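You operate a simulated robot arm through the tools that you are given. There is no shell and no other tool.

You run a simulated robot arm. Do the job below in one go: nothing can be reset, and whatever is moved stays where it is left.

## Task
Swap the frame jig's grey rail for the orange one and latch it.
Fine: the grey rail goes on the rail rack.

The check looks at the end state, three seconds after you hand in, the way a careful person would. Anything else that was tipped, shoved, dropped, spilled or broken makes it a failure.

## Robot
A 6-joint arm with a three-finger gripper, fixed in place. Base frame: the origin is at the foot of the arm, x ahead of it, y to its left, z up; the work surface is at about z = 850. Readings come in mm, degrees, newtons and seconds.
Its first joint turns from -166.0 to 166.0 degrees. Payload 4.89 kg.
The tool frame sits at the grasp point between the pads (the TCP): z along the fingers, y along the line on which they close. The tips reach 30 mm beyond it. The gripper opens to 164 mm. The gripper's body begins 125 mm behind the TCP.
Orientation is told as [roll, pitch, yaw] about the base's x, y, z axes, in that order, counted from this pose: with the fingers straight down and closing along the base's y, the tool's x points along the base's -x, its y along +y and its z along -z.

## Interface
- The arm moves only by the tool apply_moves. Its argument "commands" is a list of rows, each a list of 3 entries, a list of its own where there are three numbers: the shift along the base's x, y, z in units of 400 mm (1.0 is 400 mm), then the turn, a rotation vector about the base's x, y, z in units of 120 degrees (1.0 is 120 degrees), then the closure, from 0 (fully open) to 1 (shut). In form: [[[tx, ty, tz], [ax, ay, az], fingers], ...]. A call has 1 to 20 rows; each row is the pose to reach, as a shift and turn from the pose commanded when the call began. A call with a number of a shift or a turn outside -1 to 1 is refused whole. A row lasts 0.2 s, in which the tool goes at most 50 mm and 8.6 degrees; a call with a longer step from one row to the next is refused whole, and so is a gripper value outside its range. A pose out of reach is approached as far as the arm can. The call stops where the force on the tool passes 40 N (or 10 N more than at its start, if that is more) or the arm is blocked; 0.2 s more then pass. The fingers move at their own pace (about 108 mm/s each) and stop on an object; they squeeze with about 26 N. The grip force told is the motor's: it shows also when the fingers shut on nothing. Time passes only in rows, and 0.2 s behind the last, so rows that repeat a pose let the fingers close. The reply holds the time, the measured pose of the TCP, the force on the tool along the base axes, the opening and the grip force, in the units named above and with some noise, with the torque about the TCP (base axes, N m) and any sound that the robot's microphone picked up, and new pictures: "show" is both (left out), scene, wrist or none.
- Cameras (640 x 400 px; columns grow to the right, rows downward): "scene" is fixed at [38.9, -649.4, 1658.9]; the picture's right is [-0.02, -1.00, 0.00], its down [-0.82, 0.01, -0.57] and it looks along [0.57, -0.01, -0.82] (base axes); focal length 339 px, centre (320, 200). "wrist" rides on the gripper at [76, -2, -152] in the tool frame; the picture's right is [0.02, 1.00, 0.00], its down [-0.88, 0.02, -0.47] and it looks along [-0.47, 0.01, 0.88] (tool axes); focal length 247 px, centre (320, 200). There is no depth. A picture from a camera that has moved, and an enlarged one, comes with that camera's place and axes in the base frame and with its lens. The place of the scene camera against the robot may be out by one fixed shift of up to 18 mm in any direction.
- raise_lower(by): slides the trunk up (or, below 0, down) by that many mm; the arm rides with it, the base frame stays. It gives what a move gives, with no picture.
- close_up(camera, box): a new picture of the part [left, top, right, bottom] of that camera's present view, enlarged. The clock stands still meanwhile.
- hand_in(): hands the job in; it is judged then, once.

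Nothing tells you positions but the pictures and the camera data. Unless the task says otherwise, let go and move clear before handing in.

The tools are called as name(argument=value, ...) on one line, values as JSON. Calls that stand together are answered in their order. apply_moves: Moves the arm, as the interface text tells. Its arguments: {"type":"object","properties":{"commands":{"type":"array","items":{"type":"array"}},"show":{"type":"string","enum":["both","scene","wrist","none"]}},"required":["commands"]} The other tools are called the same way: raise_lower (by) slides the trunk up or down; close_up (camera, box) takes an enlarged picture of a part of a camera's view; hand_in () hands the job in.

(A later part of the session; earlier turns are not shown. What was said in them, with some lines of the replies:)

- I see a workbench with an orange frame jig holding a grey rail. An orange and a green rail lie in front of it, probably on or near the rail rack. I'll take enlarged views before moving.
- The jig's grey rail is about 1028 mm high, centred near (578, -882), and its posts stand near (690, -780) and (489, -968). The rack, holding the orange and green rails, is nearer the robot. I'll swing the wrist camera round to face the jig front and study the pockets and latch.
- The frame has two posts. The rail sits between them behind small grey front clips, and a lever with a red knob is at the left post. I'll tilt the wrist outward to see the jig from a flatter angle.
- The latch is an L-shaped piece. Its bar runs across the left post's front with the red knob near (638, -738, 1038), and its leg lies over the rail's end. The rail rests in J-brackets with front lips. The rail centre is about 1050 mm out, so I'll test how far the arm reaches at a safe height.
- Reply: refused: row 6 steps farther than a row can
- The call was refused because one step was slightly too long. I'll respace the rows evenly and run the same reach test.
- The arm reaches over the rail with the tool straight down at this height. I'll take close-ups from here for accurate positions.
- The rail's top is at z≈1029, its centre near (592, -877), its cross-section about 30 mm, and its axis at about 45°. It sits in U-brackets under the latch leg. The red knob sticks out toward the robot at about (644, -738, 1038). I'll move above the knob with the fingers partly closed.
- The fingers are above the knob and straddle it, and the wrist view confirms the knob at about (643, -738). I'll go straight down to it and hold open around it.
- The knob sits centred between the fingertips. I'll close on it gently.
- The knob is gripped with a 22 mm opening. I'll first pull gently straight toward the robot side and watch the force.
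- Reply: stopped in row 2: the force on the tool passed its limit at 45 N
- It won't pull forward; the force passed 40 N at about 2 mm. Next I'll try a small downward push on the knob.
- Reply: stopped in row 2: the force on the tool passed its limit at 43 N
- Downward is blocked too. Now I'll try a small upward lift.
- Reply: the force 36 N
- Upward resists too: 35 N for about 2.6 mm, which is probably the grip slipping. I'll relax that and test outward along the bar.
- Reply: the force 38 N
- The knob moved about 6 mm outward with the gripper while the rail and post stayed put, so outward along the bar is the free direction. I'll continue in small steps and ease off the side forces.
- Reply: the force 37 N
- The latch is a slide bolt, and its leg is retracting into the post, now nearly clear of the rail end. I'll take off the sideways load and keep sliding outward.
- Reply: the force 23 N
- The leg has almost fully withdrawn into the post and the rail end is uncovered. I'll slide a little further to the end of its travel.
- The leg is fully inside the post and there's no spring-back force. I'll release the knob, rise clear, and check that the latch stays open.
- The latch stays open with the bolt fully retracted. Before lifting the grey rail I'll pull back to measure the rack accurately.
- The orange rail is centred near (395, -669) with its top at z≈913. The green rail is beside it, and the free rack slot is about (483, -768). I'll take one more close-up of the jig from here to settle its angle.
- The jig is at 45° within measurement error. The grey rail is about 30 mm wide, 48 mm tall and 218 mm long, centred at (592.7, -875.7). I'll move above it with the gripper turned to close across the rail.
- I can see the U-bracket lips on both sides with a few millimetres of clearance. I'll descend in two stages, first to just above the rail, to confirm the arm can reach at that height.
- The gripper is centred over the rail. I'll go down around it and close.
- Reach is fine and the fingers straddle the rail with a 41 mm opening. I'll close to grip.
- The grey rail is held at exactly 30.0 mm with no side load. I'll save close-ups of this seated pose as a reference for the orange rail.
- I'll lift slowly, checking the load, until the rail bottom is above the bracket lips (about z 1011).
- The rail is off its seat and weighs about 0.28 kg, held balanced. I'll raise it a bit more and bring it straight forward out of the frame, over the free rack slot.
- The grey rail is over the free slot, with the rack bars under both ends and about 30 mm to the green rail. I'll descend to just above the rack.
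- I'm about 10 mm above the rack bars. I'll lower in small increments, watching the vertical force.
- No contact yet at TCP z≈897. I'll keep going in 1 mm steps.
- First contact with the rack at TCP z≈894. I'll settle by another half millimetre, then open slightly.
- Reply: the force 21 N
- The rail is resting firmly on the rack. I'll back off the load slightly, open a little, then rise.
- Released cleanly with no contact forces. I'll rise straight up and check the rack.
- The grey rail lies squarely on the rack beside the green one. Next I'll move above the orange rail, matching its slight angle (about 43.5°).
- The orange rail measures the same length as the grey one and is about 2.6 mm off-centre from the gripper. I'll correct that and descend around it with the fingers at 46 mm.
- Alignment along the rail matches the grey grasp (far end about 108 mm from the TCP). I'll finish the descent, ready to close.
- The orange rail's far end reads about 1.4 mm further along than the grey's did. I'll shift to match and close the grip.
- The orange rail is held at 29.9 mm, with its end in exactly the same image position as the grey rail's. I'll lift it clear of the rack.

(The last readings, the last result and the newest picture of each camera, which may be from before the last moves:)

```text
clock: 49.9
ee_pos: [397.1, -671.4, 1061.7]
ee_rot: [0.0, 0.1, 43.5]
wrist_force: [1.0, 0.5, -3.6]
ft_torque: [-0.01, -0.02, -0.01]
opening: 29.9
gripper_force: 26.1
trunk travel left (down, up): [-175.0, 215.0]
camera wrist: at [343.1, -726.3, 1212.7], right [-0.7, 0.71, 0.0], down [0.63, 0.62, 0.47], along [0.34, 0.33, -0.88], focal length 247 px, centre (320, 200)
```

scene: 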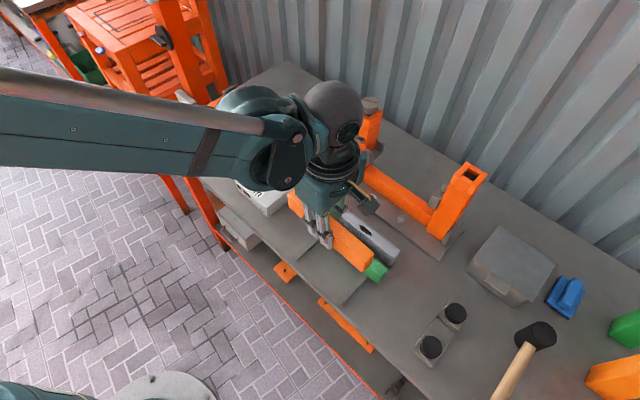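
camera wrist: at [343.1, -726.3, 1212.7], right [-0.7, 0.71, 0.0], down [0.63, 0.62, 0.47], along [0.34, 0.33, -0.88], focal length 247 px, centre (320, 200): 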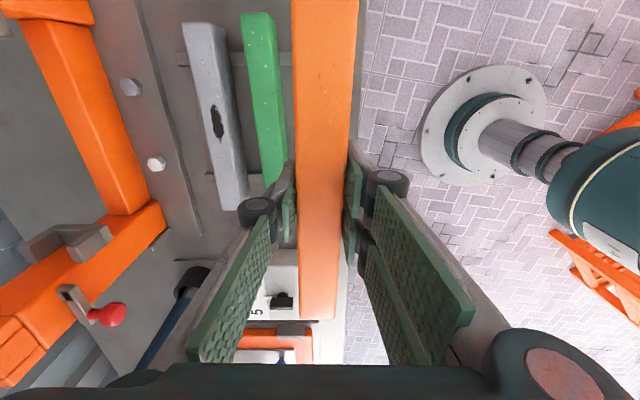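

The orange rail is clear. I'll carry it to a standoff 70 mm in front of its seat and square it to 45°.

apply_moves(commands=[[[0.05, -0.054, 0], [0, 0, 0.002], 0.92], [[0.12, -0.13, 0], [0, 0, 0.005], 0.92], [[0.19, -0.205, 0], [0, 0, 0.008], 0.92], [[0.26, -0.281, 0], [0, 0, 0.011], 0.92], [[0.325, -0.351, 0], [0, 0, 0.0125], 0.92], [[0.365, -0.394, 0], [0, 0, 0.0125], 0.92], [[0.365, -0.394, 0], [0, 0, 0.0125], 0.92], [[0.365, -0.394, 0], [0, 0, 0.0125], 0.92], [[0.365, -0.394, 0], [0, 0, 0.0125], 0.92]], show="both")

close_up(camera="scene", box=[335, 85, 495, 245])

```text
clock: 51.9
ee_pos: [542.6, -826.8, 1060.6]
ee_rot: [0.1, 0.1, 45.0]
wrist_force: [0.1, -0.1, -3.3]
ft_torque: [-0.01, -0.02, 0.0]
opening: 29.9
gripper_force: 25.7
trunk travel left (down, up): [-175.0, 215.0]
camera wrist: at [489.5, -882.9, 1213.4], right [-0.72, 0.69, 0.0], down [0.61, 0.64, 0.47], along [0.33, 0.34, -0.88], focal length 247 px, centre (320, 200)
```

scene: 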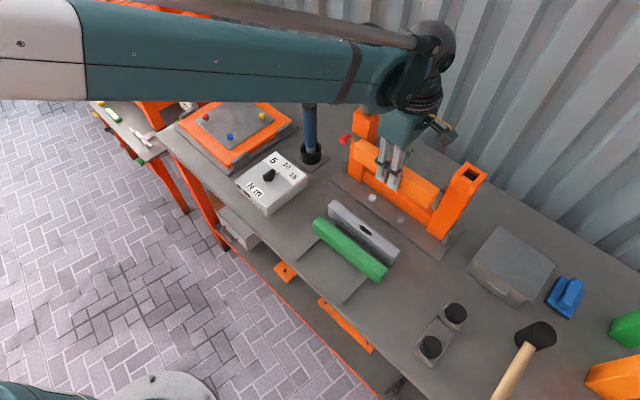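
wrist: 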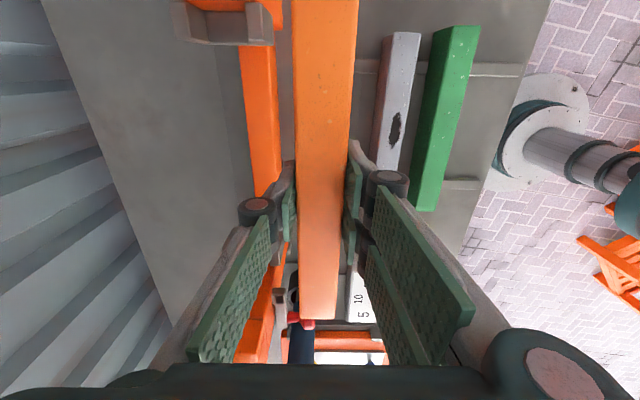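

```text
2.50 times, centred on (415, 165) of scene
camera zoom: at [38.9, -649.4, 1658.9], right [-0.02, -1.0, 0.0], down [-0.82, 0.01, -0.57], along [0.57, -0.01, -0.82], focal length 848 px, centre (82, 288)
```

zoom: 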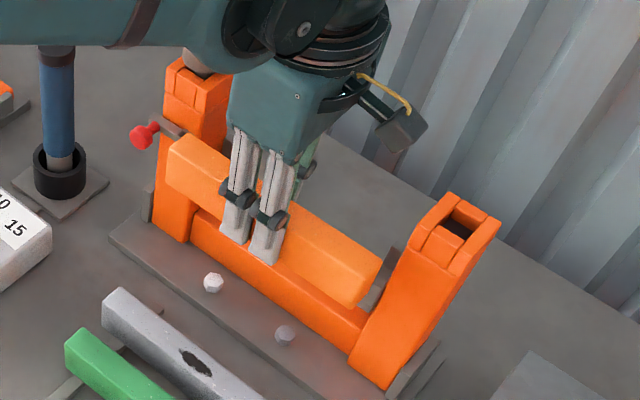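

The latch is still retracted and the orange rail is level in front of the frame. I'll move it straight back between the posts, watching forces.

apply_moves(commands=[[[0.02, -0.02, 0], [0, 0, 0], 0.92], [[0.035, -0.035, 0], [0, 0, 0], 0.92], [[0.05, -0.05, 0], [0, 0, 0], 0.92], [[0.065, -0.065, 0], [0, 0, 0], 0.92], [[0.08, -0.08, 0], [0, 0, 0], 0.92], [[0.095, -0.095, 0], [0, 0, 0], 0.92], [[0.11, -0.11, 0], [0, 0, 0], 0.92], [[0.1237, -0.1237, 0], [0, 0, 0], 0.92], [[0.1237, -0.1237, 0], [0, 0, 0], 0.92], [[0.1237, -0.1237, 0], [0, 0, 0], 0.92]], show="both")

close_up(camera="wrist", box=[250, 230, 400, 340])

close_up(camera="wrist", box=[250, 0, 400, 110])

close_up(camera="scene", box=[335, 85, 495, 245])

```text
clock: 54.1
ee_pos: [593.5, -878.4, 1061.6]
ee_rot: [0.0, 0.0, 44.9]
wrist_force: [0.6, -0.7, -3.0]
ft_torque: [0.05, 0.01, 0.01]
opening: 29.9
gripper_force: 26.5
trunk travel left (down, up): [-175.0, 215.0]
camera wrist: at [539.7, -933.7, 1213.0], right [-0.72, 0.69, 0.0], down [0.61, 0.64, 0.47], along [0.33, 0.34, -0.88], focal length 247 px, centre (320, 200)
```

scene: 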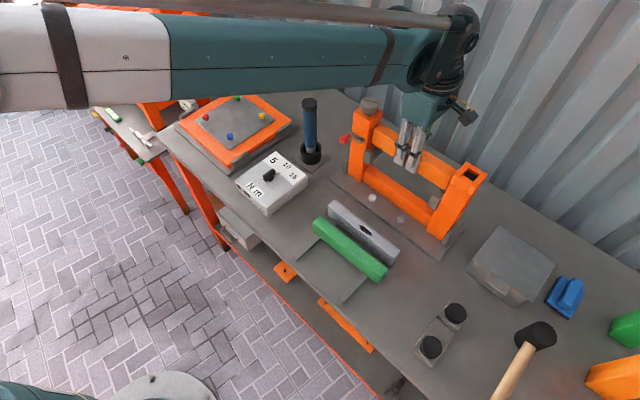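
wrist: 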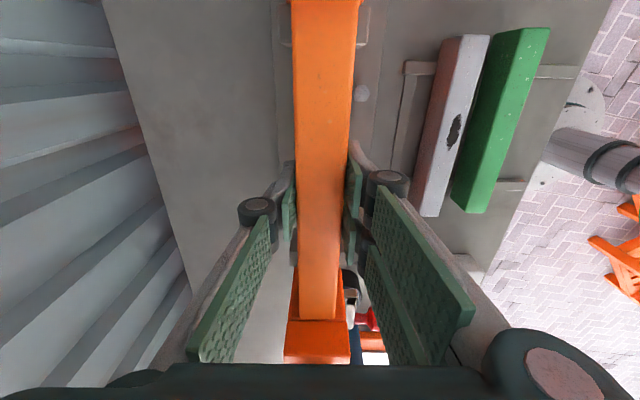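

```text
3.64 times, centred on (325, 285) of wrist
camera zoom: at [539.7, -933.7, 1213.0], right [-0.72, 0.69, 0.0], down [0.61, 0.64, 0.47], along [0.33, 0.34, -0.88], focal length 898 px, centre (302, -109)
```

zoom: 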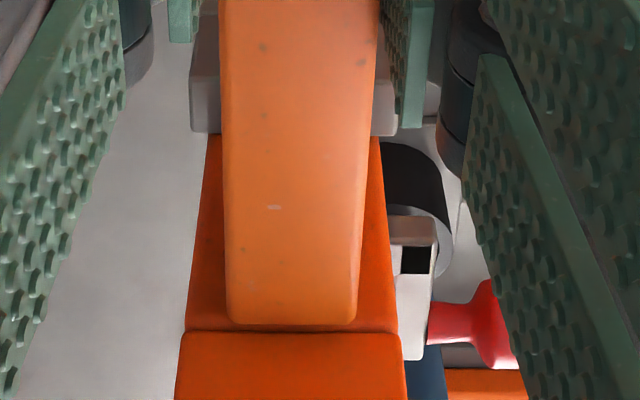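

```text
3.64 times, centred on (325, 55) of wrist
camera zoom: at [539.7, -933.7, 1213.0], right [-0.72, 0.69, 0.0], down [0.61, 0.64, 0.47], along [0.33, 0.34, -0.88], focal length 898 px, centre (302, 727)
```

zoom: 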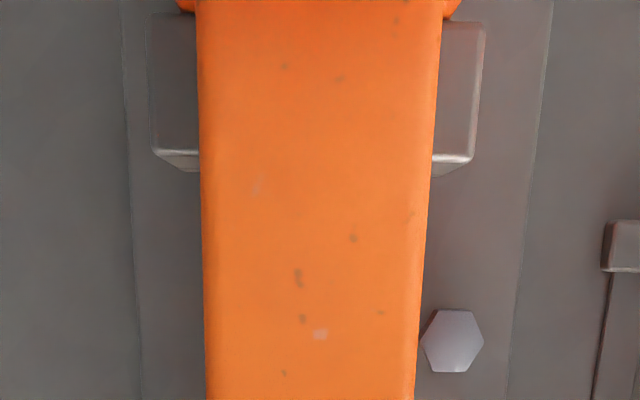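

```text
2.50 times, centred on (415, 165) of scene
camera zoom: at [38.9, -649.4, 1658.9], right [-0.02, -1.0, 0.0], down [-0.82, 0.01, -0.57], along [0.57, -0.01, -0.82], focal length 848 px, centre (82, 288)
```

zoom: 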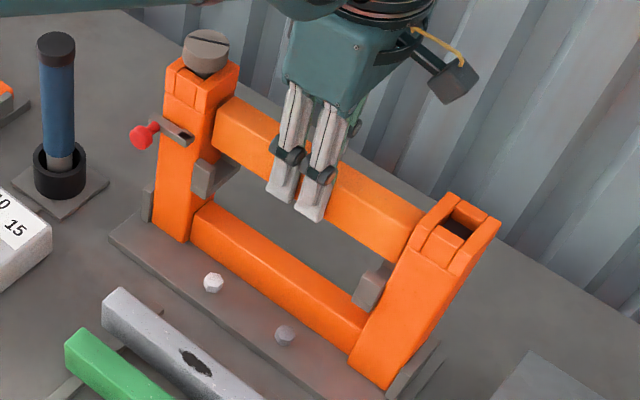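

The rail sits centred over both brackets, with clearance to the posts and lips. I'll lower it slowly to just above the seat.

apply_moves(commands=[[[0, 0, -0.02], [0, 0, 0], 0.92], [[0, 0, -0.04], [0, 0, 0], 0.92], [[0, 0, -0.06], [0, 0, 0], 0.92], [[0, 0, -0.08], [0, 0, 0], 0.92], [[0, 0, -0.095], [0, 0, 0], 0.92], [[0, 0, -0.11], [0, 0, 0], 0.92], [[0, 0, -0.115], [0, 0, 0], 0.92], [[0, 0, -0.115], [0, 0, 0], 0.92], [[0, 0, -0.115], [0, 0, 0], 0.92]], show="wrist")

close_up(camera="wrist", box=[250, 230, 400, 340])

```text
clock: 56.1
ee_pos: [593.8, -877.8, 1015.0]
ee_rot: [0.0, 0.0, 45.0]
wrist_force: [0.2, 0.4, -3.2]
ft_torque: [0.0, -0.01, 0.03]
opening: 29.7
gripper_force: 26.0
trunk travel left (down, up): [-175.0, 215.0]
camera wrist: at [539.9, -933.8, 1166.8], right [-0.72, 0.69, 0.0], down [0.61, 0.64, 0.47], along [0.33, 0.34, -0.88], focal length 247 px, centre (320, 200)
```

wrist: 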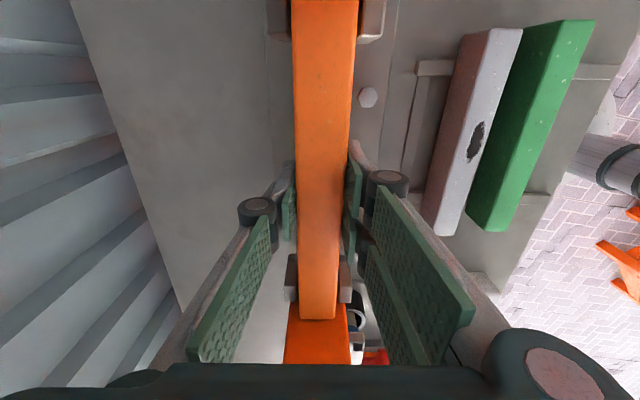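

```text
3.64 times, centred on (325, 285) of wrist
camera zoom: at [539.9, -933.8, 1166.8], right [-0.72, 0.69, 0.0], down [0.61, 0.64, 0.47], along [0.33, 0.34, -0.88], focal length 898 px, centre (302, -109)
```

zoom: 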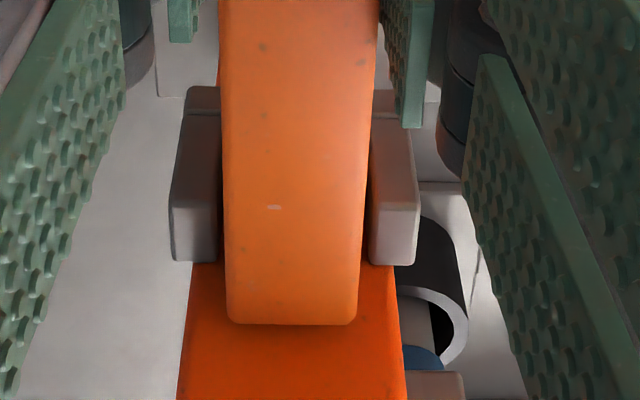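

It went between the lips without contact and is about 4 mm above the seat. I'll lower the rest in 1 mm steps.

apply_moves(commands=[[[0, 0, -0.0025], [0, 0, 0], 0.92], [[0, 0, -0.005], [0, 0, 0], 0.92], [[0, 0, -0.0075], [0, 0, 0], 0.92], [[0, 0, -0.0075], [0, 0, 0], 0.92]], show="none")

```text
clock: 57.1
ee_pos: [593.1, -878.3, 1011.7]
ee_rot: [0.0, 0.1, 44.9]
wrist_force: [0.0, 0.1, -2.9]
ft_torque: [0.0, -0.01, -0.01]
opening: 29.9
gripper_force: 26.3
trunk travel left (down, up): [-175.0, 215.0]
```

apply_moves(commands=[[[0, 0, -0.0015], [0, 0, 0], 0.92], [[0, 0, -0.003], [0, 0, 0], 0.92], [[0, 0, -0.003], [0, 0, 0], 0.92]], show="none")

```text
clock: 57.9
ee_pos: [593.0, -877.1, 1011.1]
ee_rot: [0.0, 0.1, 45.0]
wrist_force: [3.8, -2.8, 8.9]
ft_torque: [-0.06, -0.09, -0.02]
opening: 29.5
gripper_force: 26.3
trunk travel left (down, up): [-175.0, 215.0]
```

The rail has touched the seat, at the same height as the grey one. I'll press half a millimetre more to confirm it's seated, then look.

apply_moves(commands=[[[0, 0, -0.0012], [0, 0, 0], 0.92], [[0, 0, -0.0012], [0, 0, 0], 0.92]], show="wrist")

close_up(camera="wrist", box=[250, 230, 400, 340])

close_up(camera="scene", box=[335, 85, 495, 245])

```text
clock: 58.5
ee_pos: [592.3, -876.6, 1012.9]
ee_rot: [-0.1, 0.1, 44.9]
wrist_force: [5.6, -4.2, 17.0]
ft_torque: [0.01, -0.18, 0.03]
opening: 29.7
gripper_force: 25.7
trunk travel left (down, up): [-175.0, 215.0]
camera wrist: at [539.4, -933.4, 1163.3], right [-0.72, 0.69, 0.0], down [0.61, 0.64, 0.47], along [0.33, 0.34, -0.88], focal length 247 px, centre (320, 200)
```

wrist: 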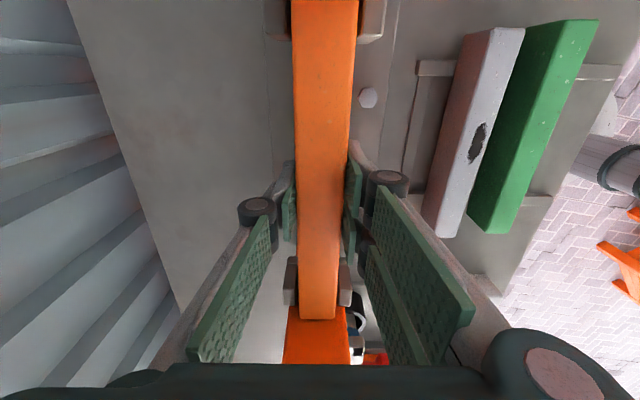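

```text
3.64 times, centred on (325, 285) of wrist
camera zoom: at [539.4, -933.4, 1163.3], right [-0.72, 0.69, 0.0], down [0.61, 0.64, 0.47], along [0.33, 0.34, -0.88], focal length 898 px, centre (302, -109)
```

zoom: 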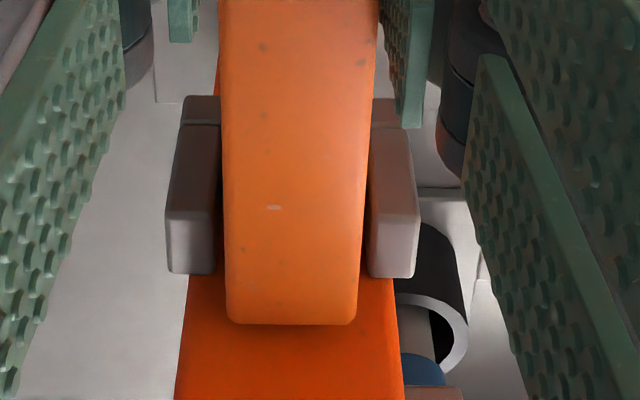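

```text
2.50 times, centred on (415, 165) of scene
camera zoom: at [38.9, -649.4, 1658.9], right [-0.02, -1.0, 0.0], down [-0.82, 0.01, -0.57], along [0.57, -0.01, -0.82], focal length 848 px, centre (82, 288)
```

zoom: 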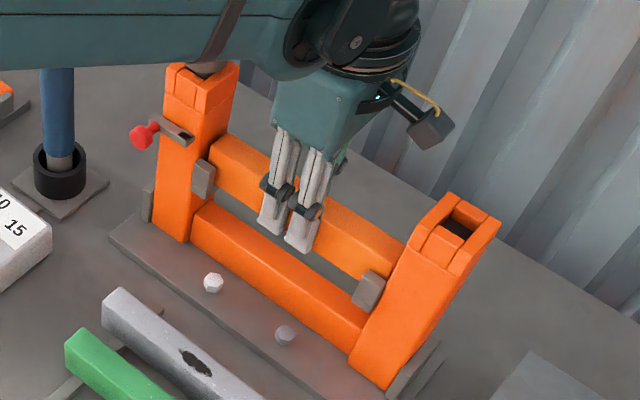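

The orange rail matches the grey rail's original seated position. I'll unload, open, and rise straight up.

apply_moves(commands=[[[0, 0, 0.0015], [0, 0, 0], 0.92], [[0, 0, 0.0015], [0, 0, 0], 0.8], [[0, 0, 0.0015], [0, 0, 0], 0.7], [[0, 0, 0.0015], [0, 0, 0], 0.6], [[0, 0, 0.0015], [0, 0, 0], 0.6], [[0, 0, 0.05], [0, 0, 0], 0.6], [[0, 0, 0.12], [0, 0, 0], 0.6], [[0, 0, 0.22], [0, 0, 0], 0.6], [[0, 0, 0.32], [0, 0, 0], 0.6], [[0, 0, 0.42], [0, 0, 0], 0.6], [[0, 0, 0.5], [0, 0, 0], 0.6], [[0, 0, 0.5825], [0, 0, 0], 0.573], [[0, 0, 0.5825], [0, 0, 0], 0.573]], show="both")

close_up(camera="scene", box=[335, 85, 495, 245])

close_up(camera="wrist", box=[270, 0, 380, 220])

```text
clock: 61.3
ee_pos: [592.5, -877.5, 1244.2]
ee_rot: [0.0, 0.1, 45.0]
wrist_force: [-0.5, 1.0, 0.9]
ft_torque: [-0.08, -0.02, -0.03]
opening: 70.1
gripper_force: 0.2
trunk travel left (down, up): [-175.0, 215.0]
camera wrist: at [539.9, -932.9, 1395.5], right [-0.72, 0.69, 0.0], down [0.61, 0.64, 0.47], along [0.33, 0.34, -0.88], focal length 247 px, centre (320, 200)
```

scene: 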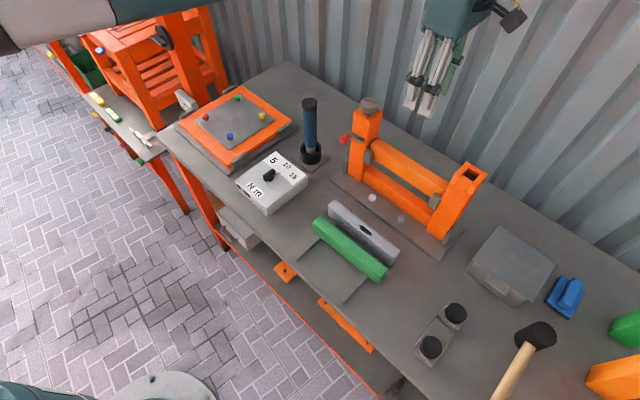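
wrist: 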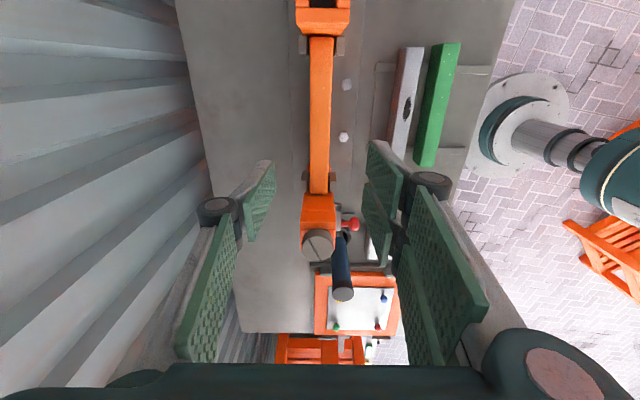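

```text
2.50 times, centred on (415, 165) of scene
camera zoom: at [38.9, -649.4, 1658.9], right [-0.02, -1.0, 0.0], down [-0.82, 0.01, -0.57], along [0.57, -0.01, -0.82], focal length 848 px, centre (82, 288)
```

zoom: 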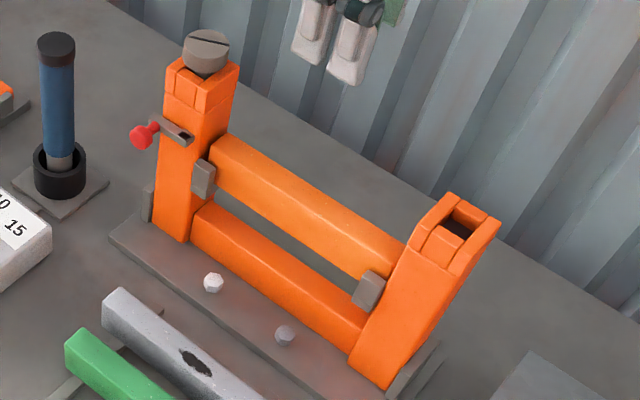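

```text
1.82 times, centred on (325, 110) of wrist
camera zoom: at [539.9, -932.9, 1395.5], right [-0.72, 0.69, 0.0], down [0.61, 0.64, 0.47], along [0.33, 0.34, -0.88], focal length 449 px, centre (311, 364)
```

zoom: 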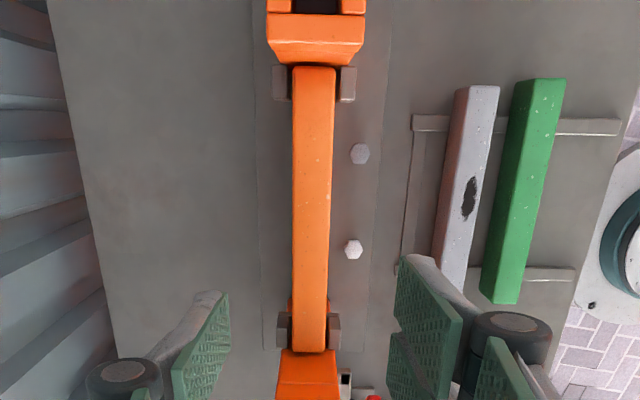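

The orange rail is seated and released, and the grey rail sits on the rack. Now I'll go back over the red knob, turning the gripper to close along the bar, to slide the latch shut.

apply_moves(commands=[[[0.0144, 0.0331, 0], [0, 0, -0.0625], 0.573], [[0.0288, 0.0662, 0], [0, 0, -0.125], 0.573], [[0.0433, 0.0993, 0], [0, 0, -0.1875], 0.573], [[0.0577, 0.1324, 0], [0, 0, -0.25], 0.573], [[0.0722, 0.1655, 0], [0, 0, -0.3125], 0.573], [[0.0866, 0.1986, 0], [0, 0, -0.375], 0.573], [[0.101, 0.2317, 0], [0, 0, -0.4375], 0.573], [[0.1155, 0.2648, 0], [0, 0, -0.5], 0.573], [[0.1299, 0.2979, 0], [0, 0, -0.5625], 0.573], [[0.1443, 0.331, 0], [0, 0, -0.625], 0.573], [[0.1588, 0.3641, 0], [0, 0, -0.6875], 0.573], [[0.1732, 0.3972, 0], [0, 0, -0.75], 0.573], [[0.1732, 0.3972, 0], [0, 0, -0.75], 0.573], [[0.1732, 0.3972, 0], [0, 0, -0.75], 0.573], [[0.1732, 0.3972, 0], [0, 0, -0.75], 0.573]], show="both")

close_up(camera="wrist", box=[240, 80, 400, 220])

```text
clock: 64.5
ee_pos: [663.2, -718.2, 1243.1]
ee_rot: [0.0, 0.1, -45.1]
wrist_force: [0.3, 0.0, 0.7]
ft_torque: [0.01, 0.01, 0.0]
opening: 70.1
gripper_force: 0.0
trunk travel left (down, up): [-175.0, 215.0]
camera wrist: at [607.2, -666.2, 1395.5], right [0.69, 0.72, 0.0], down [0.64, -0.61, 0.47], along [0.34, -0.33, -0.88], focal length 247 px, centre (320, 200)
```

scene: 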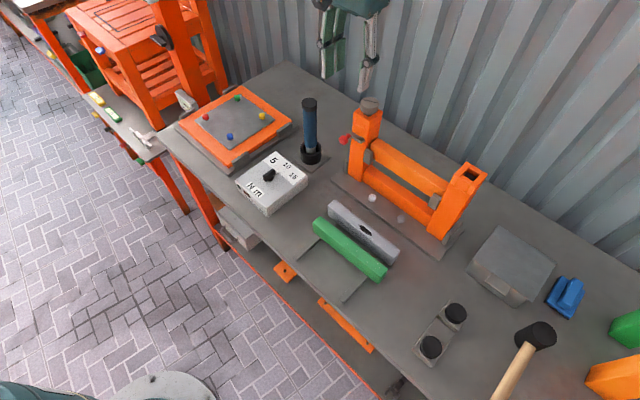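
wrist: 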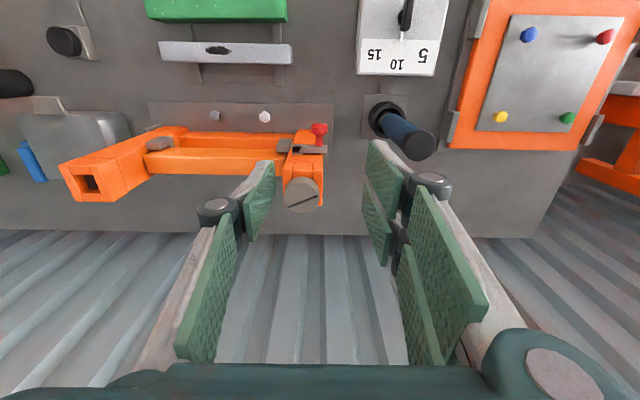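

```text
2.86 times, centred on (320, 150) of wrist
camera zoom: at [607.2, -666.2, 1395.5], right [0.69, 0.72, 0.0], down [0.64, -0.61, 0.47], along [0.34, -0.33, -0.88], focal length 706 px, centre (320, 343)
```

zoom: 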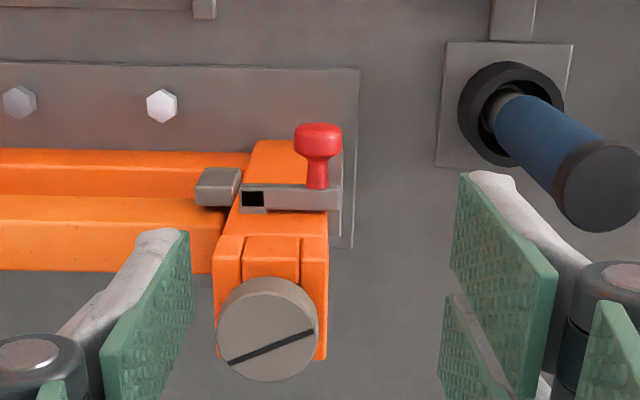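

The knob is centred between the fingers from above. I'll descend to it.

apply_moves(commands=[[[0, 0, -0.1], [0, 0, 0], 0.573], [[0, 0, -0.2], [0, 0, 0], 0.573], [[0, 0, -0.3], [0, 0, 0], 0.573], [[0, 0, -0.4], [0, 0, 0], 0.573], [[0, 0, -0.46], [0, 0, 0], 0.573], [[0, 0, -0.5], [0, 0, 0], 0.573], [[0, 0, -0.5], [0, 0, 0], 0.573], [[0, 0, -0.5], [0, 0, 0], 0.573]], show="wrist")

close_up(camera="wrist", box=[220, 120, 420, 280])

```text
clock: 66.3
ee_pos: [662.9, -720.4, 1042.4]
ee_rot: [-0.1, 0.0, -45.0]
wrist_force: [-0.1, 0.8, -0.1]
ft_torque: [0.05, -0.02, 0.01]
opening: 70.0
gripper_force: 0.1
trunk travel left (down, up): [-175.0, 215.0]
camera wrist: at [607.5, -667.4, 1195.5], right [0.69, 0.72, 0.0], down [0.64, -0.61, 0.47], along [0.34, -0.33, -0.88], focal length 247 px, centre (320, 200)
```

wrist: 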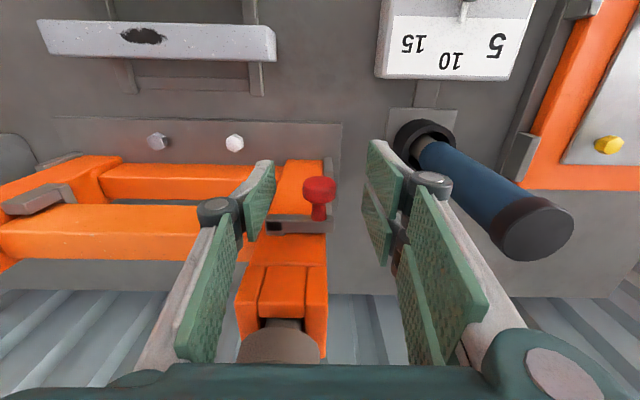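

```text
2.50 times, centred on (320, 200) of wrist
camera zoom: at [607.5, -667.4, 1195.5], right [0.69, 0.72, 0.0], down [0.64, -0.61, 0.47], along [0.34, -0.33, -0.88], focal length 617 px, centre (320, 200)
```

zoom: 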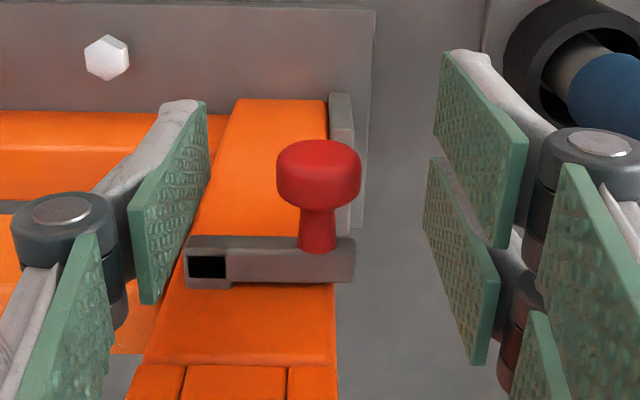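

The knob is well centred between the pads. I'll close on it.

apply_moves(commands=[[[0, 0, 0], [0, 0, 0], 0.75], [[0, 0, 0], [0, 0, 0], 0.85], [[0, 0, 0], [0, 0, 0], 0.9], [[0, 0, 0], [0, 0, 0], 0.9], [[0, 0, 0], [0, 0, 0], 0.9]], show="none")

```text
clock: 67.5
ee_pos: [663.6, -720.0, 1044.3]
ee_rot: [0.0, 0.2, -45.0]
wrist_force: [-1.3, 1.0, -1.3]
ft_torque: [0.04, -0.13, 1.07]
opening: 21.8
gripper_force: 45.5
trunk travel left (down, up): [-175.0, 215.0]
```

The knob is gripped with little side load. I'll slide it inward along the bar in small steps.

apply_moves(commands=[[[-0.0044, -0.0044, 0], [0, 0, 0], 0.9], [[-0.0088, -0.0088, 0], [0, 0, 0], 0.9], [[-0.0133, -0.0133, 0], [0, 0, 0], 0.9], [[-0.0177, -0.0177, 0], [0, 0, 0], 0.9], [[-0.0177, -0.0177, 0], [0, 0, 0], 0.9]], show="wrist")

close_up(camera="scene", box=[335, 85, 415, 175])

```text
clock: 68.7
ee_pos: [656.1, -727.6, 1043.8]
ee_rot: [-0.1, 0.2, -44.9]
wrist_force: [8.0, -7.6, 9.1]
ft_torque: [0.02, -0.13, 1.03]
opening: 22.0
gripper_force: 45.0
trunk travel left (down, up): [-175.0, 215.0]
camera wrist: at [600.1, -674.5, 1195.5], right [0.69, 0.72, 0.0], down [0.64, -0.61, 0.47], along [0.34, -0.33, -0.88], focal length 247 px, centre (320, 200)
```

wrist: 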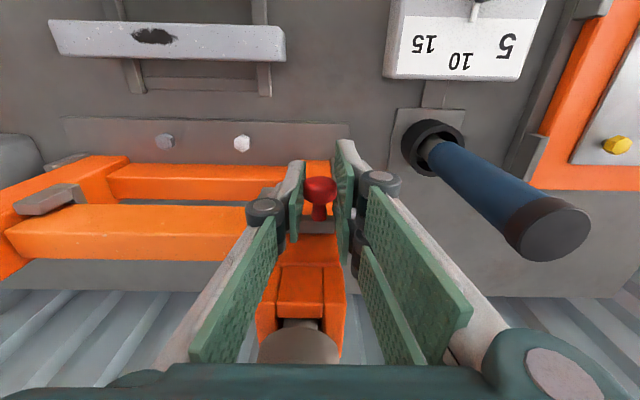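

```text
4.44 times, centred on (375, 130) of scene
camera zoom: at [38.9, -649.4, 1658.9], right [-0.02, -1.0, 0.0], down [-0.82, 0.01, -0.57], along [0.57, -0.01, -0.82], focal length 1508 px, centre (76, 511)
```

zoom: 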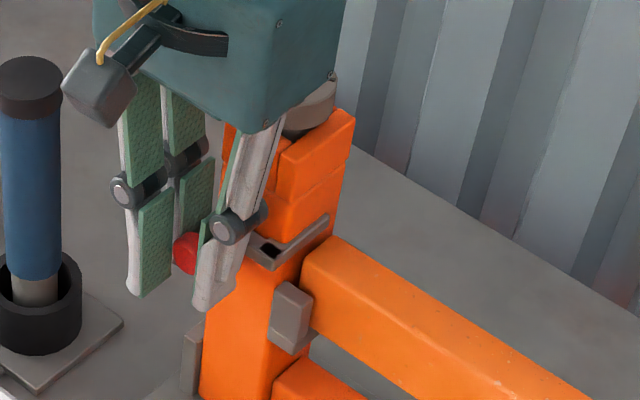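

The leg is emerging over the orange rail's end freely. I'll keep sliding.

apply_moves(commands=[[[-0.0039, -0.0049, 0.0006], [0, 0, 0], 0.9], [[-0.0083, -0.0093, 0.0006], [0, 0, 0], 0.9], [[-0.0128, -0.0138, 0.0006], [0, 0, 0], 0.9], [[-0.0172, -0.0182, 0.0006], [0, 0, 0], 0.9], [[-0.0172, -0.0182, 0.0006], [0, 0, 0], 0.9]], show="wrist")

close_up(camera="scene", box=[335, 85, 415, 175])

```text
clock: 69.9
ee_pos: [648.1, -733.6, 1043.2]
ee_rot: [0.0, 0.2, -45.0]
wrist_force: [8.1, -8.4, 10.9]
ft_torque: [0.08, -0.17, 1.03]
opening: 21.9
gripper_force: 45.1
trunk travel left (down, up): [-175.0, 215.0]
camera wrist: at [593.1, -681.5, 1195.5], right [0.69, 0.72, 0.0], down [0.64, -0.61, 0.47], along [0.34, -0.33, -0.88], focal length 247 px, centre (320, 200)
```

wrist: 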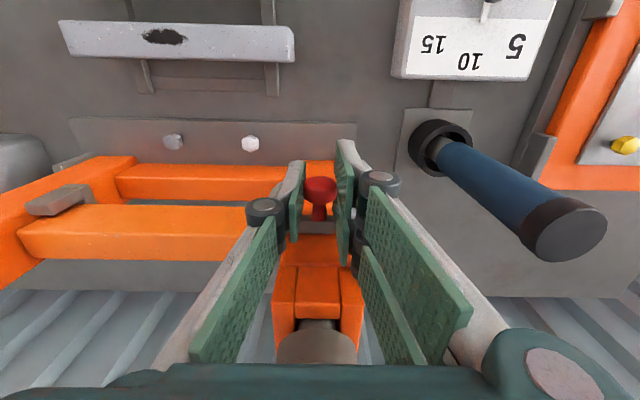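

```text
4.44 times, centred on (375, 130) of scene
camera zoom: at [38.9, -649.4, 1658.9], right [-0.02, -1.0, 0.0], down [-0.82, 0.01, -0.57], along [0.57, -0.01, -0.82], focal length 1508 px, centre (76, 511)
```

zoom: 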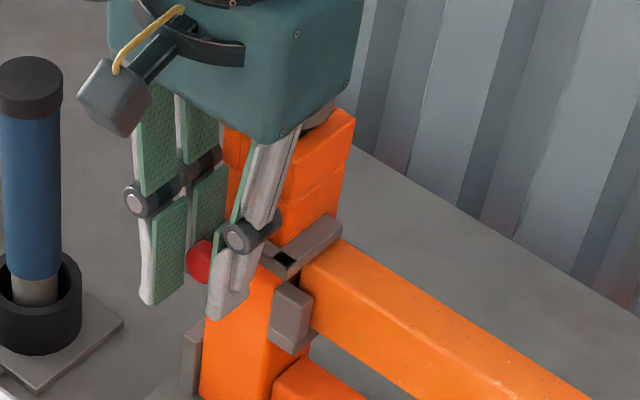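

About 7 mm of travel remains to the original latched position. I'll go 6 mm first.

apply_moves(commands=[[[-0.003, -0.004, 0.0005], [0, 0, 0], 0.9], [[-0.0065, -0.0075, 0.0005], [0, 0, 0], 0.9], [[-0.0101, -0.0111, 0.0005], [0, 0, 0], 0.9], [[-0.0101, -0.0111, 0.0005], [0, 0, 0], 0.9]], show="wrist")

close_up(camera="scene", box=[335, 85, 415, 175])

```text
clock: 70.9
ee_pos: [644.7, -737.8, 1043.9]
ee_rot: [0.0, 0.0, -45.0]
wrist_force: [-1.3, 1.9, 0.9]
ft_torque: [0.04, -0.1, 1.07]
opening: 22.2
gripper_force: 44.8
trunk travel left (down, up): [-175.0, 215.0]
camera wrist: at [588.7, -686.0, 1195.6], right [0.69, 0.72, 0.0], down [0.64, -0.61, 0.47], along [0.34, -0.33, -0.88], focal length 247 px, centre (320, 200)
```

wrist: 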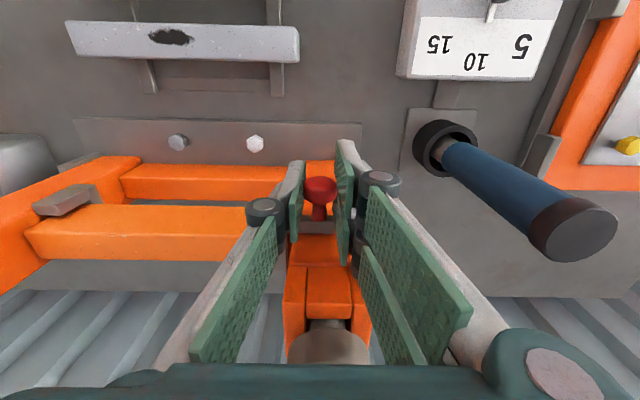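

```text
4.44 times, centred on (375, 130) of scene
camera zoom: at [38.9, -649.4, 1658.9], right [-0.02, -1.0, 0.0], down [-0.82, 0.01, -0.57], along [0.57, -0.01, -0.82], focal length 1508 px, centre (76, 511)
```

zoom: 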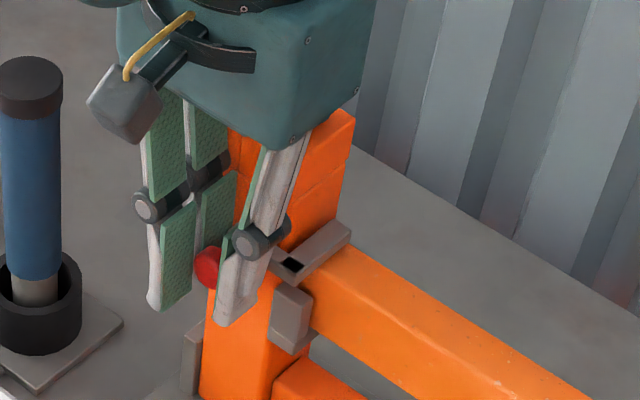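

The leg now lies over the rail end. I'll nudge the last bit in 0.7 mm steps to feel for the closed end stop.

apply_moves(commands=[[[-0.00125, -0.00125, 0], [0, 0, 0], 0.9], [[-0.0025, -0.0025, 0], [0, 0, 0], 0.9], [[-0.0025, -0.0025, 0], [0, 0, 0], 0.9]], show="none")

```text
clock: 71.7
ee_pos: [644.9, -737.9, 1043.2]
ee_rot: [0.0, 0.1, -44.9]
wrist_force: [3.5, 9.8, -7.6]
ft_torque: [0.07, -0.22, 1.19]
opening: 21.9
gripper_force: 45.4
trunk travel left (down, up): [-175.0, 215.0]
```

I feel resistance of about 9 N, consistent with the end stop at the original position. I'll press slightly more to make sure it's fully home.

apply_moves(commands=[[[-0.00125, -0.00125, 0], [0, 0, 0], 0.9], [[-0.002, -0.002, 0], [0, 0, 0], 0.9]], show="wrist")

close_up(camera="scene", box=[335, 125, 395, 175])

```text
clock: 72.3
ee_pos: [643.8, -737.8, 1044.2]
ee_rot: [0.1, 0.1, -44.8]
wrist_force: [7.1, 21.0, -13.2]
ft_torque: [0.21, -0.1, 1.42]
opening: 21.9
gripper_force: 45.1
trunk travel left (down, up): [-175.0, 215.0]
camera wrist: at [588.1, -686.7, 1195.6], right [0.69, 0.72, 0.0], down [0.64, -0.61, 0.47], along [0.34, -0.33, -0.88], focal length 247 px, centre (320, 200)
```

wrist: 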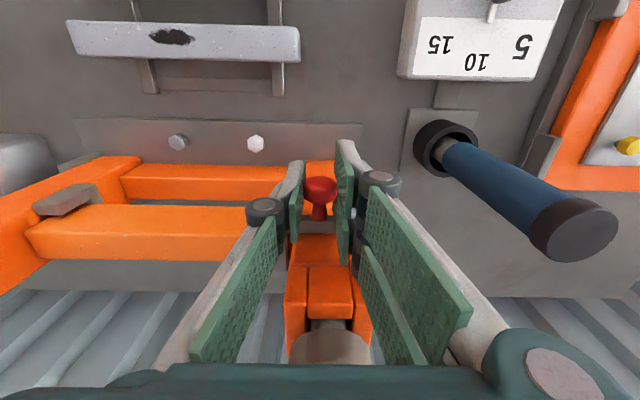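

```text
8.00 times, centred on (365, 150) of scene
camera zoom: at [38.9, -649.4, 1658.9], right [-0.02, -1.0, 0.0], down [-0.82, 0.01, -0.57], along [0.57, -0.01, -0.82], focal length 2715 px, centre (-40, 600)
```

zoom: 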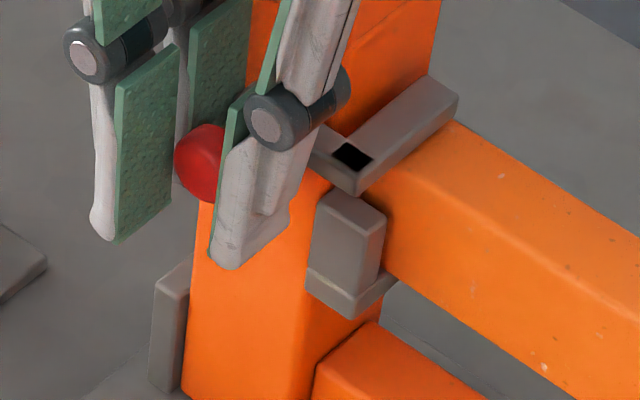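

The latch is back in its original closed position, matching the first picture, with 20 N against the stop. I'll ease the pressure, open the fingers, and rise clear.

apply_moves(commands=[[[0.0018, 0.0018, 0], [0, 0, 0], 0.9], [[0.0018, 0.0018, 0], [0, 0, 0], 0.8], [[0.0018, 0.0018, 0], [0, 0, 0], 0.65], [[0.0018, 0.0018, 0], [0, 0, 0], 0.573], [[0.0018, 0.0018, 0], [0, 0, 0], 0.573], [[0.0018, 0.0018, 0.06], [0, 0, 0], 0.573], [[0.0018, 0.0018, 0.16], [0, 0, 0], 0.573], [[0.0018, 0.0018, 0.28], [0, 0, 0], 0.573], [[0.0018, 0.0018, 0.4], [0, 0, 0], 0.573], [[0.0018, 0.0018, 0.5], [0, 0, 0], 0.573], [[0.0018, 0.0018, 0.5], [0, 0, 0], 0.573]], show="both")

close_up(camera="scene", box=[335, 125, 395, 175])

close_up(camera="wrist", box=[140, 80, 380, 230])

```text
clock: 74.7
ee_pos: [642.9, -738.9, 1247.5]
ee_rot: [0.0, 0.1, -45.0]
wrist_force: [0.1, -0.4, 0.5]
ft_torque: [-0.04, -0.05, -0.01]
opening: 70.2
gripper_force: 0.0
trunk travel left (down, up): [-175.0, 215.0]
camera wrist: at [587.1, -687.4, 1398.5], right [0.69, 0.72, 0.0], down [0.64, -0.61, 0.47], along [0.34, -0.33, -0.88], focal length 247 px, centre (320, 200)
```

scene: 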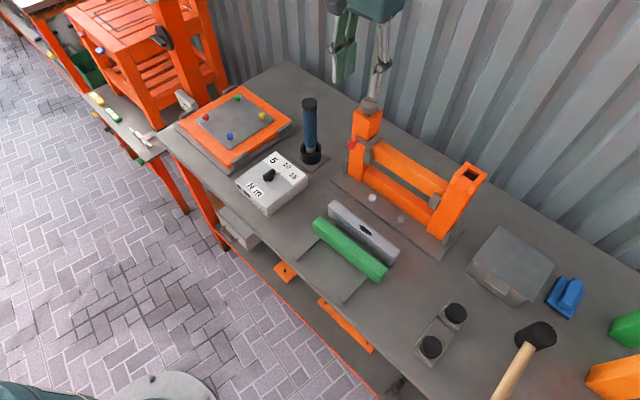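
wrist: 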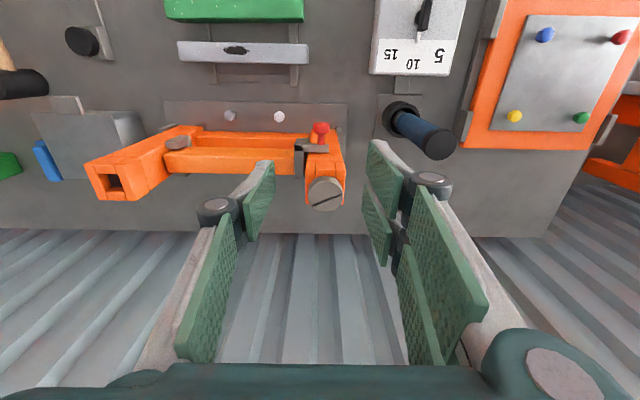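

```text
8.00 times, centred on (365, 150) of scene
camera zoom: at [38.9, -649.4, 1658.9], right [-0.02, -1.0, 0.0], down [-0.82, 0.01, -0.57], along [0.57, -0.01, -0.82], focal length 2715 px, centre (-40, 600)
```

zoom: 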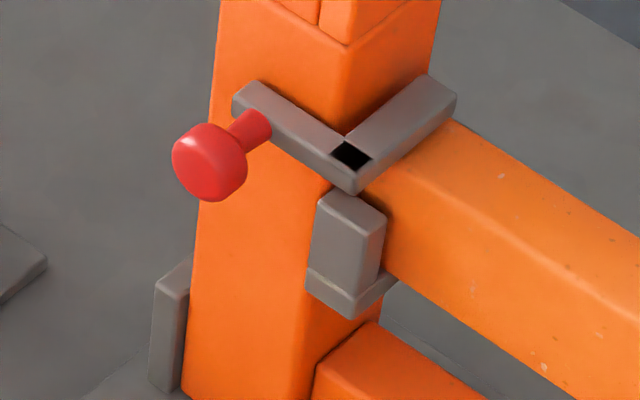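

```text
2.67 times, centred on (260, 155) of wrist
camera zoom: at [587.1, -687.4, 1398.5], right [0.69, 0.72, 0.0], down [0.64, -0.61, 0.47], along [0.34, -0.33, -0.88], focal length 659 px, centre (480, 320)
```

zoom: 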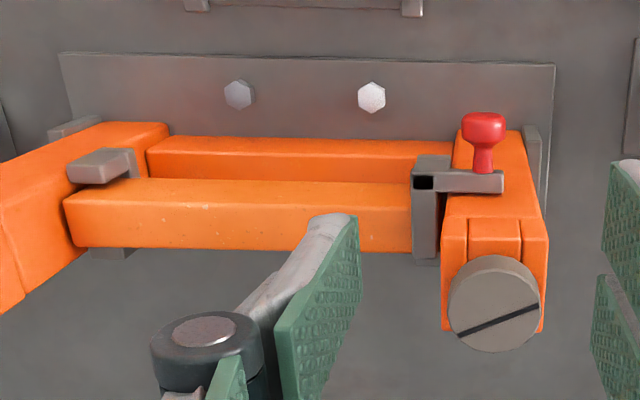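

The latch is in its original closed position over the orange rail. I'll retract toward the start pose and check the rack and surroundings once more.

apply_moves(commands=[[[-0.07, 0.08, 0.01], [0, 0, 0], 0.4], [[-0.14, 0.16, 0.02], [0, 0, 0], 0.2], [[-0.21, 0.24, 0.03], [0, 0, 0], 0], [[-0.28, 0.32, 0.03], [0, 0, 0], 0], [[-0.35, 0.4, 0.03], [0, 0, 0], 0], [[-0.42, 0.48, 0.03], [0, 0, 0], 0], [[-0.46, 0.55, 0.03], [0, 0, 0], 0], [[-0.46, 0.55, 0.03], [0, 0, 0], 0]], show="both")

close_up(camera="scene", box=[270, 180, 450, 310])

close_up(camera="scene", box=[335, 85, 495, 245])

```text
clock: 76.5
ee_pos: [460.8, -518.9, 1255.1]
ee_rot: [0.0, 0.1, -45.1]
wrist_force: [-1.1, 0.4, 0.8]
ft_torque: [-0.11, -0.11, 0.02]
opening: 164.2
gripper_force: 0.1
trunk travel left (down, up): [-175.0, 215.0]
camera wrist: at [402.9, -467.9, 1407.1], right [0.69, 0.72, 0.0], down [0.64, -0.61, 0.47], along [0.34, -0.33, -0.88], focal length 247 px, centre (320, 200)
```

scene: 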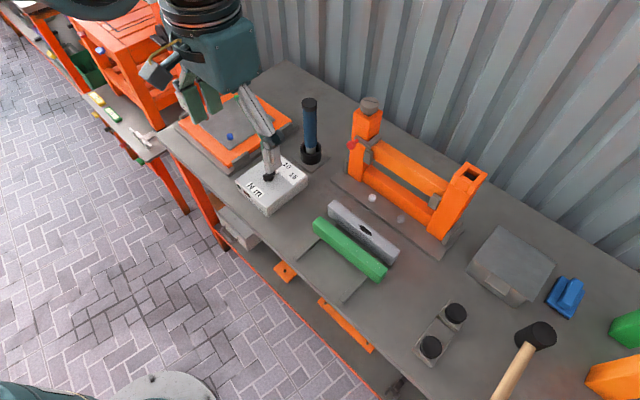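
wrist: 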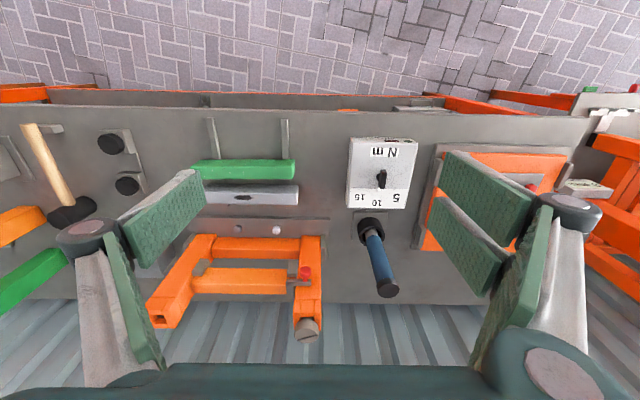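

```text
3.08 times, centred on (360, 245) of scene
camera zoom: at [38.9, -649.4, 1658.9], right [-0.02, -1.0, 0.0], down [-0.82, 0.01, -0.57], along [0.57, -0.01, -0.82], focal length 1044 px, centre (197, 62)
```

zoom: 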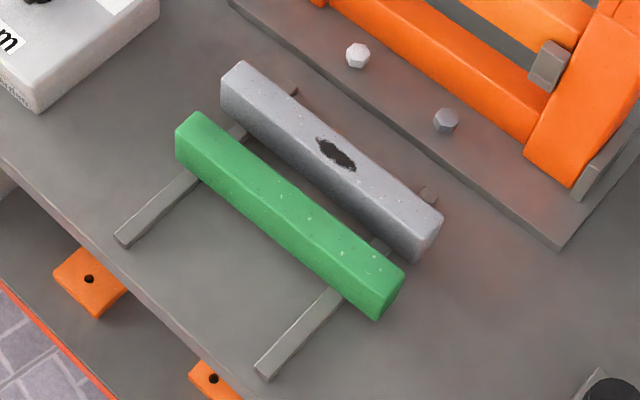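

```text
2.50 times, centred on (415, 165) of scene
camera zoom: at [38.9, -649.4, 1658.9], right [-0.02, -1.0, 0.0], down [-0.82, 0.01, -0.57], along [0.57, -0.01, -0.82], focal length 848 px, centre (82, 288)
```

zoom: 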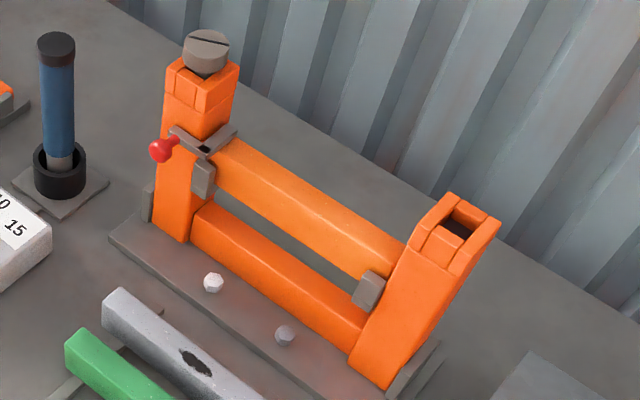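

Everything checks out in the pictures: the orange rail is seated in the frame with the latch closed over its end. The grey rail rests on both rack bars, the green rail hasn't moved, and the arm is clear. I'm handing in.

hand_in()

```text
The job is handed in.
```

The swap is finished and handed in. The orange rail sits in the frame jig where the grey one was, and the grey rail is on the rail rack.

- **Orange rail:** it rests in both brackets at the same height and position the grey rail had.
- **Latch:** the red-knob bolt is pushed in against its stop, with its leg over the end of the orange rail. In the pictures it lines up with where it was at the start. I heard no click when opening or closing it, so I judged it closed by the stop and the pictures.
- **Grey rail:** it lies across both rack bars in the free slot next to the green rail, which hasn't moved.

Early on, I gripped the knob and tried pulling it forward, pushing it down and lifting it before finding that it slides outward. Two of those tries stopped at about 45 N. I saw no damage or shift in the jig afterwards.

I let go of everything and moved the arm clear before handing in. Nothing else on the bench looked disturbed in the last pictures.
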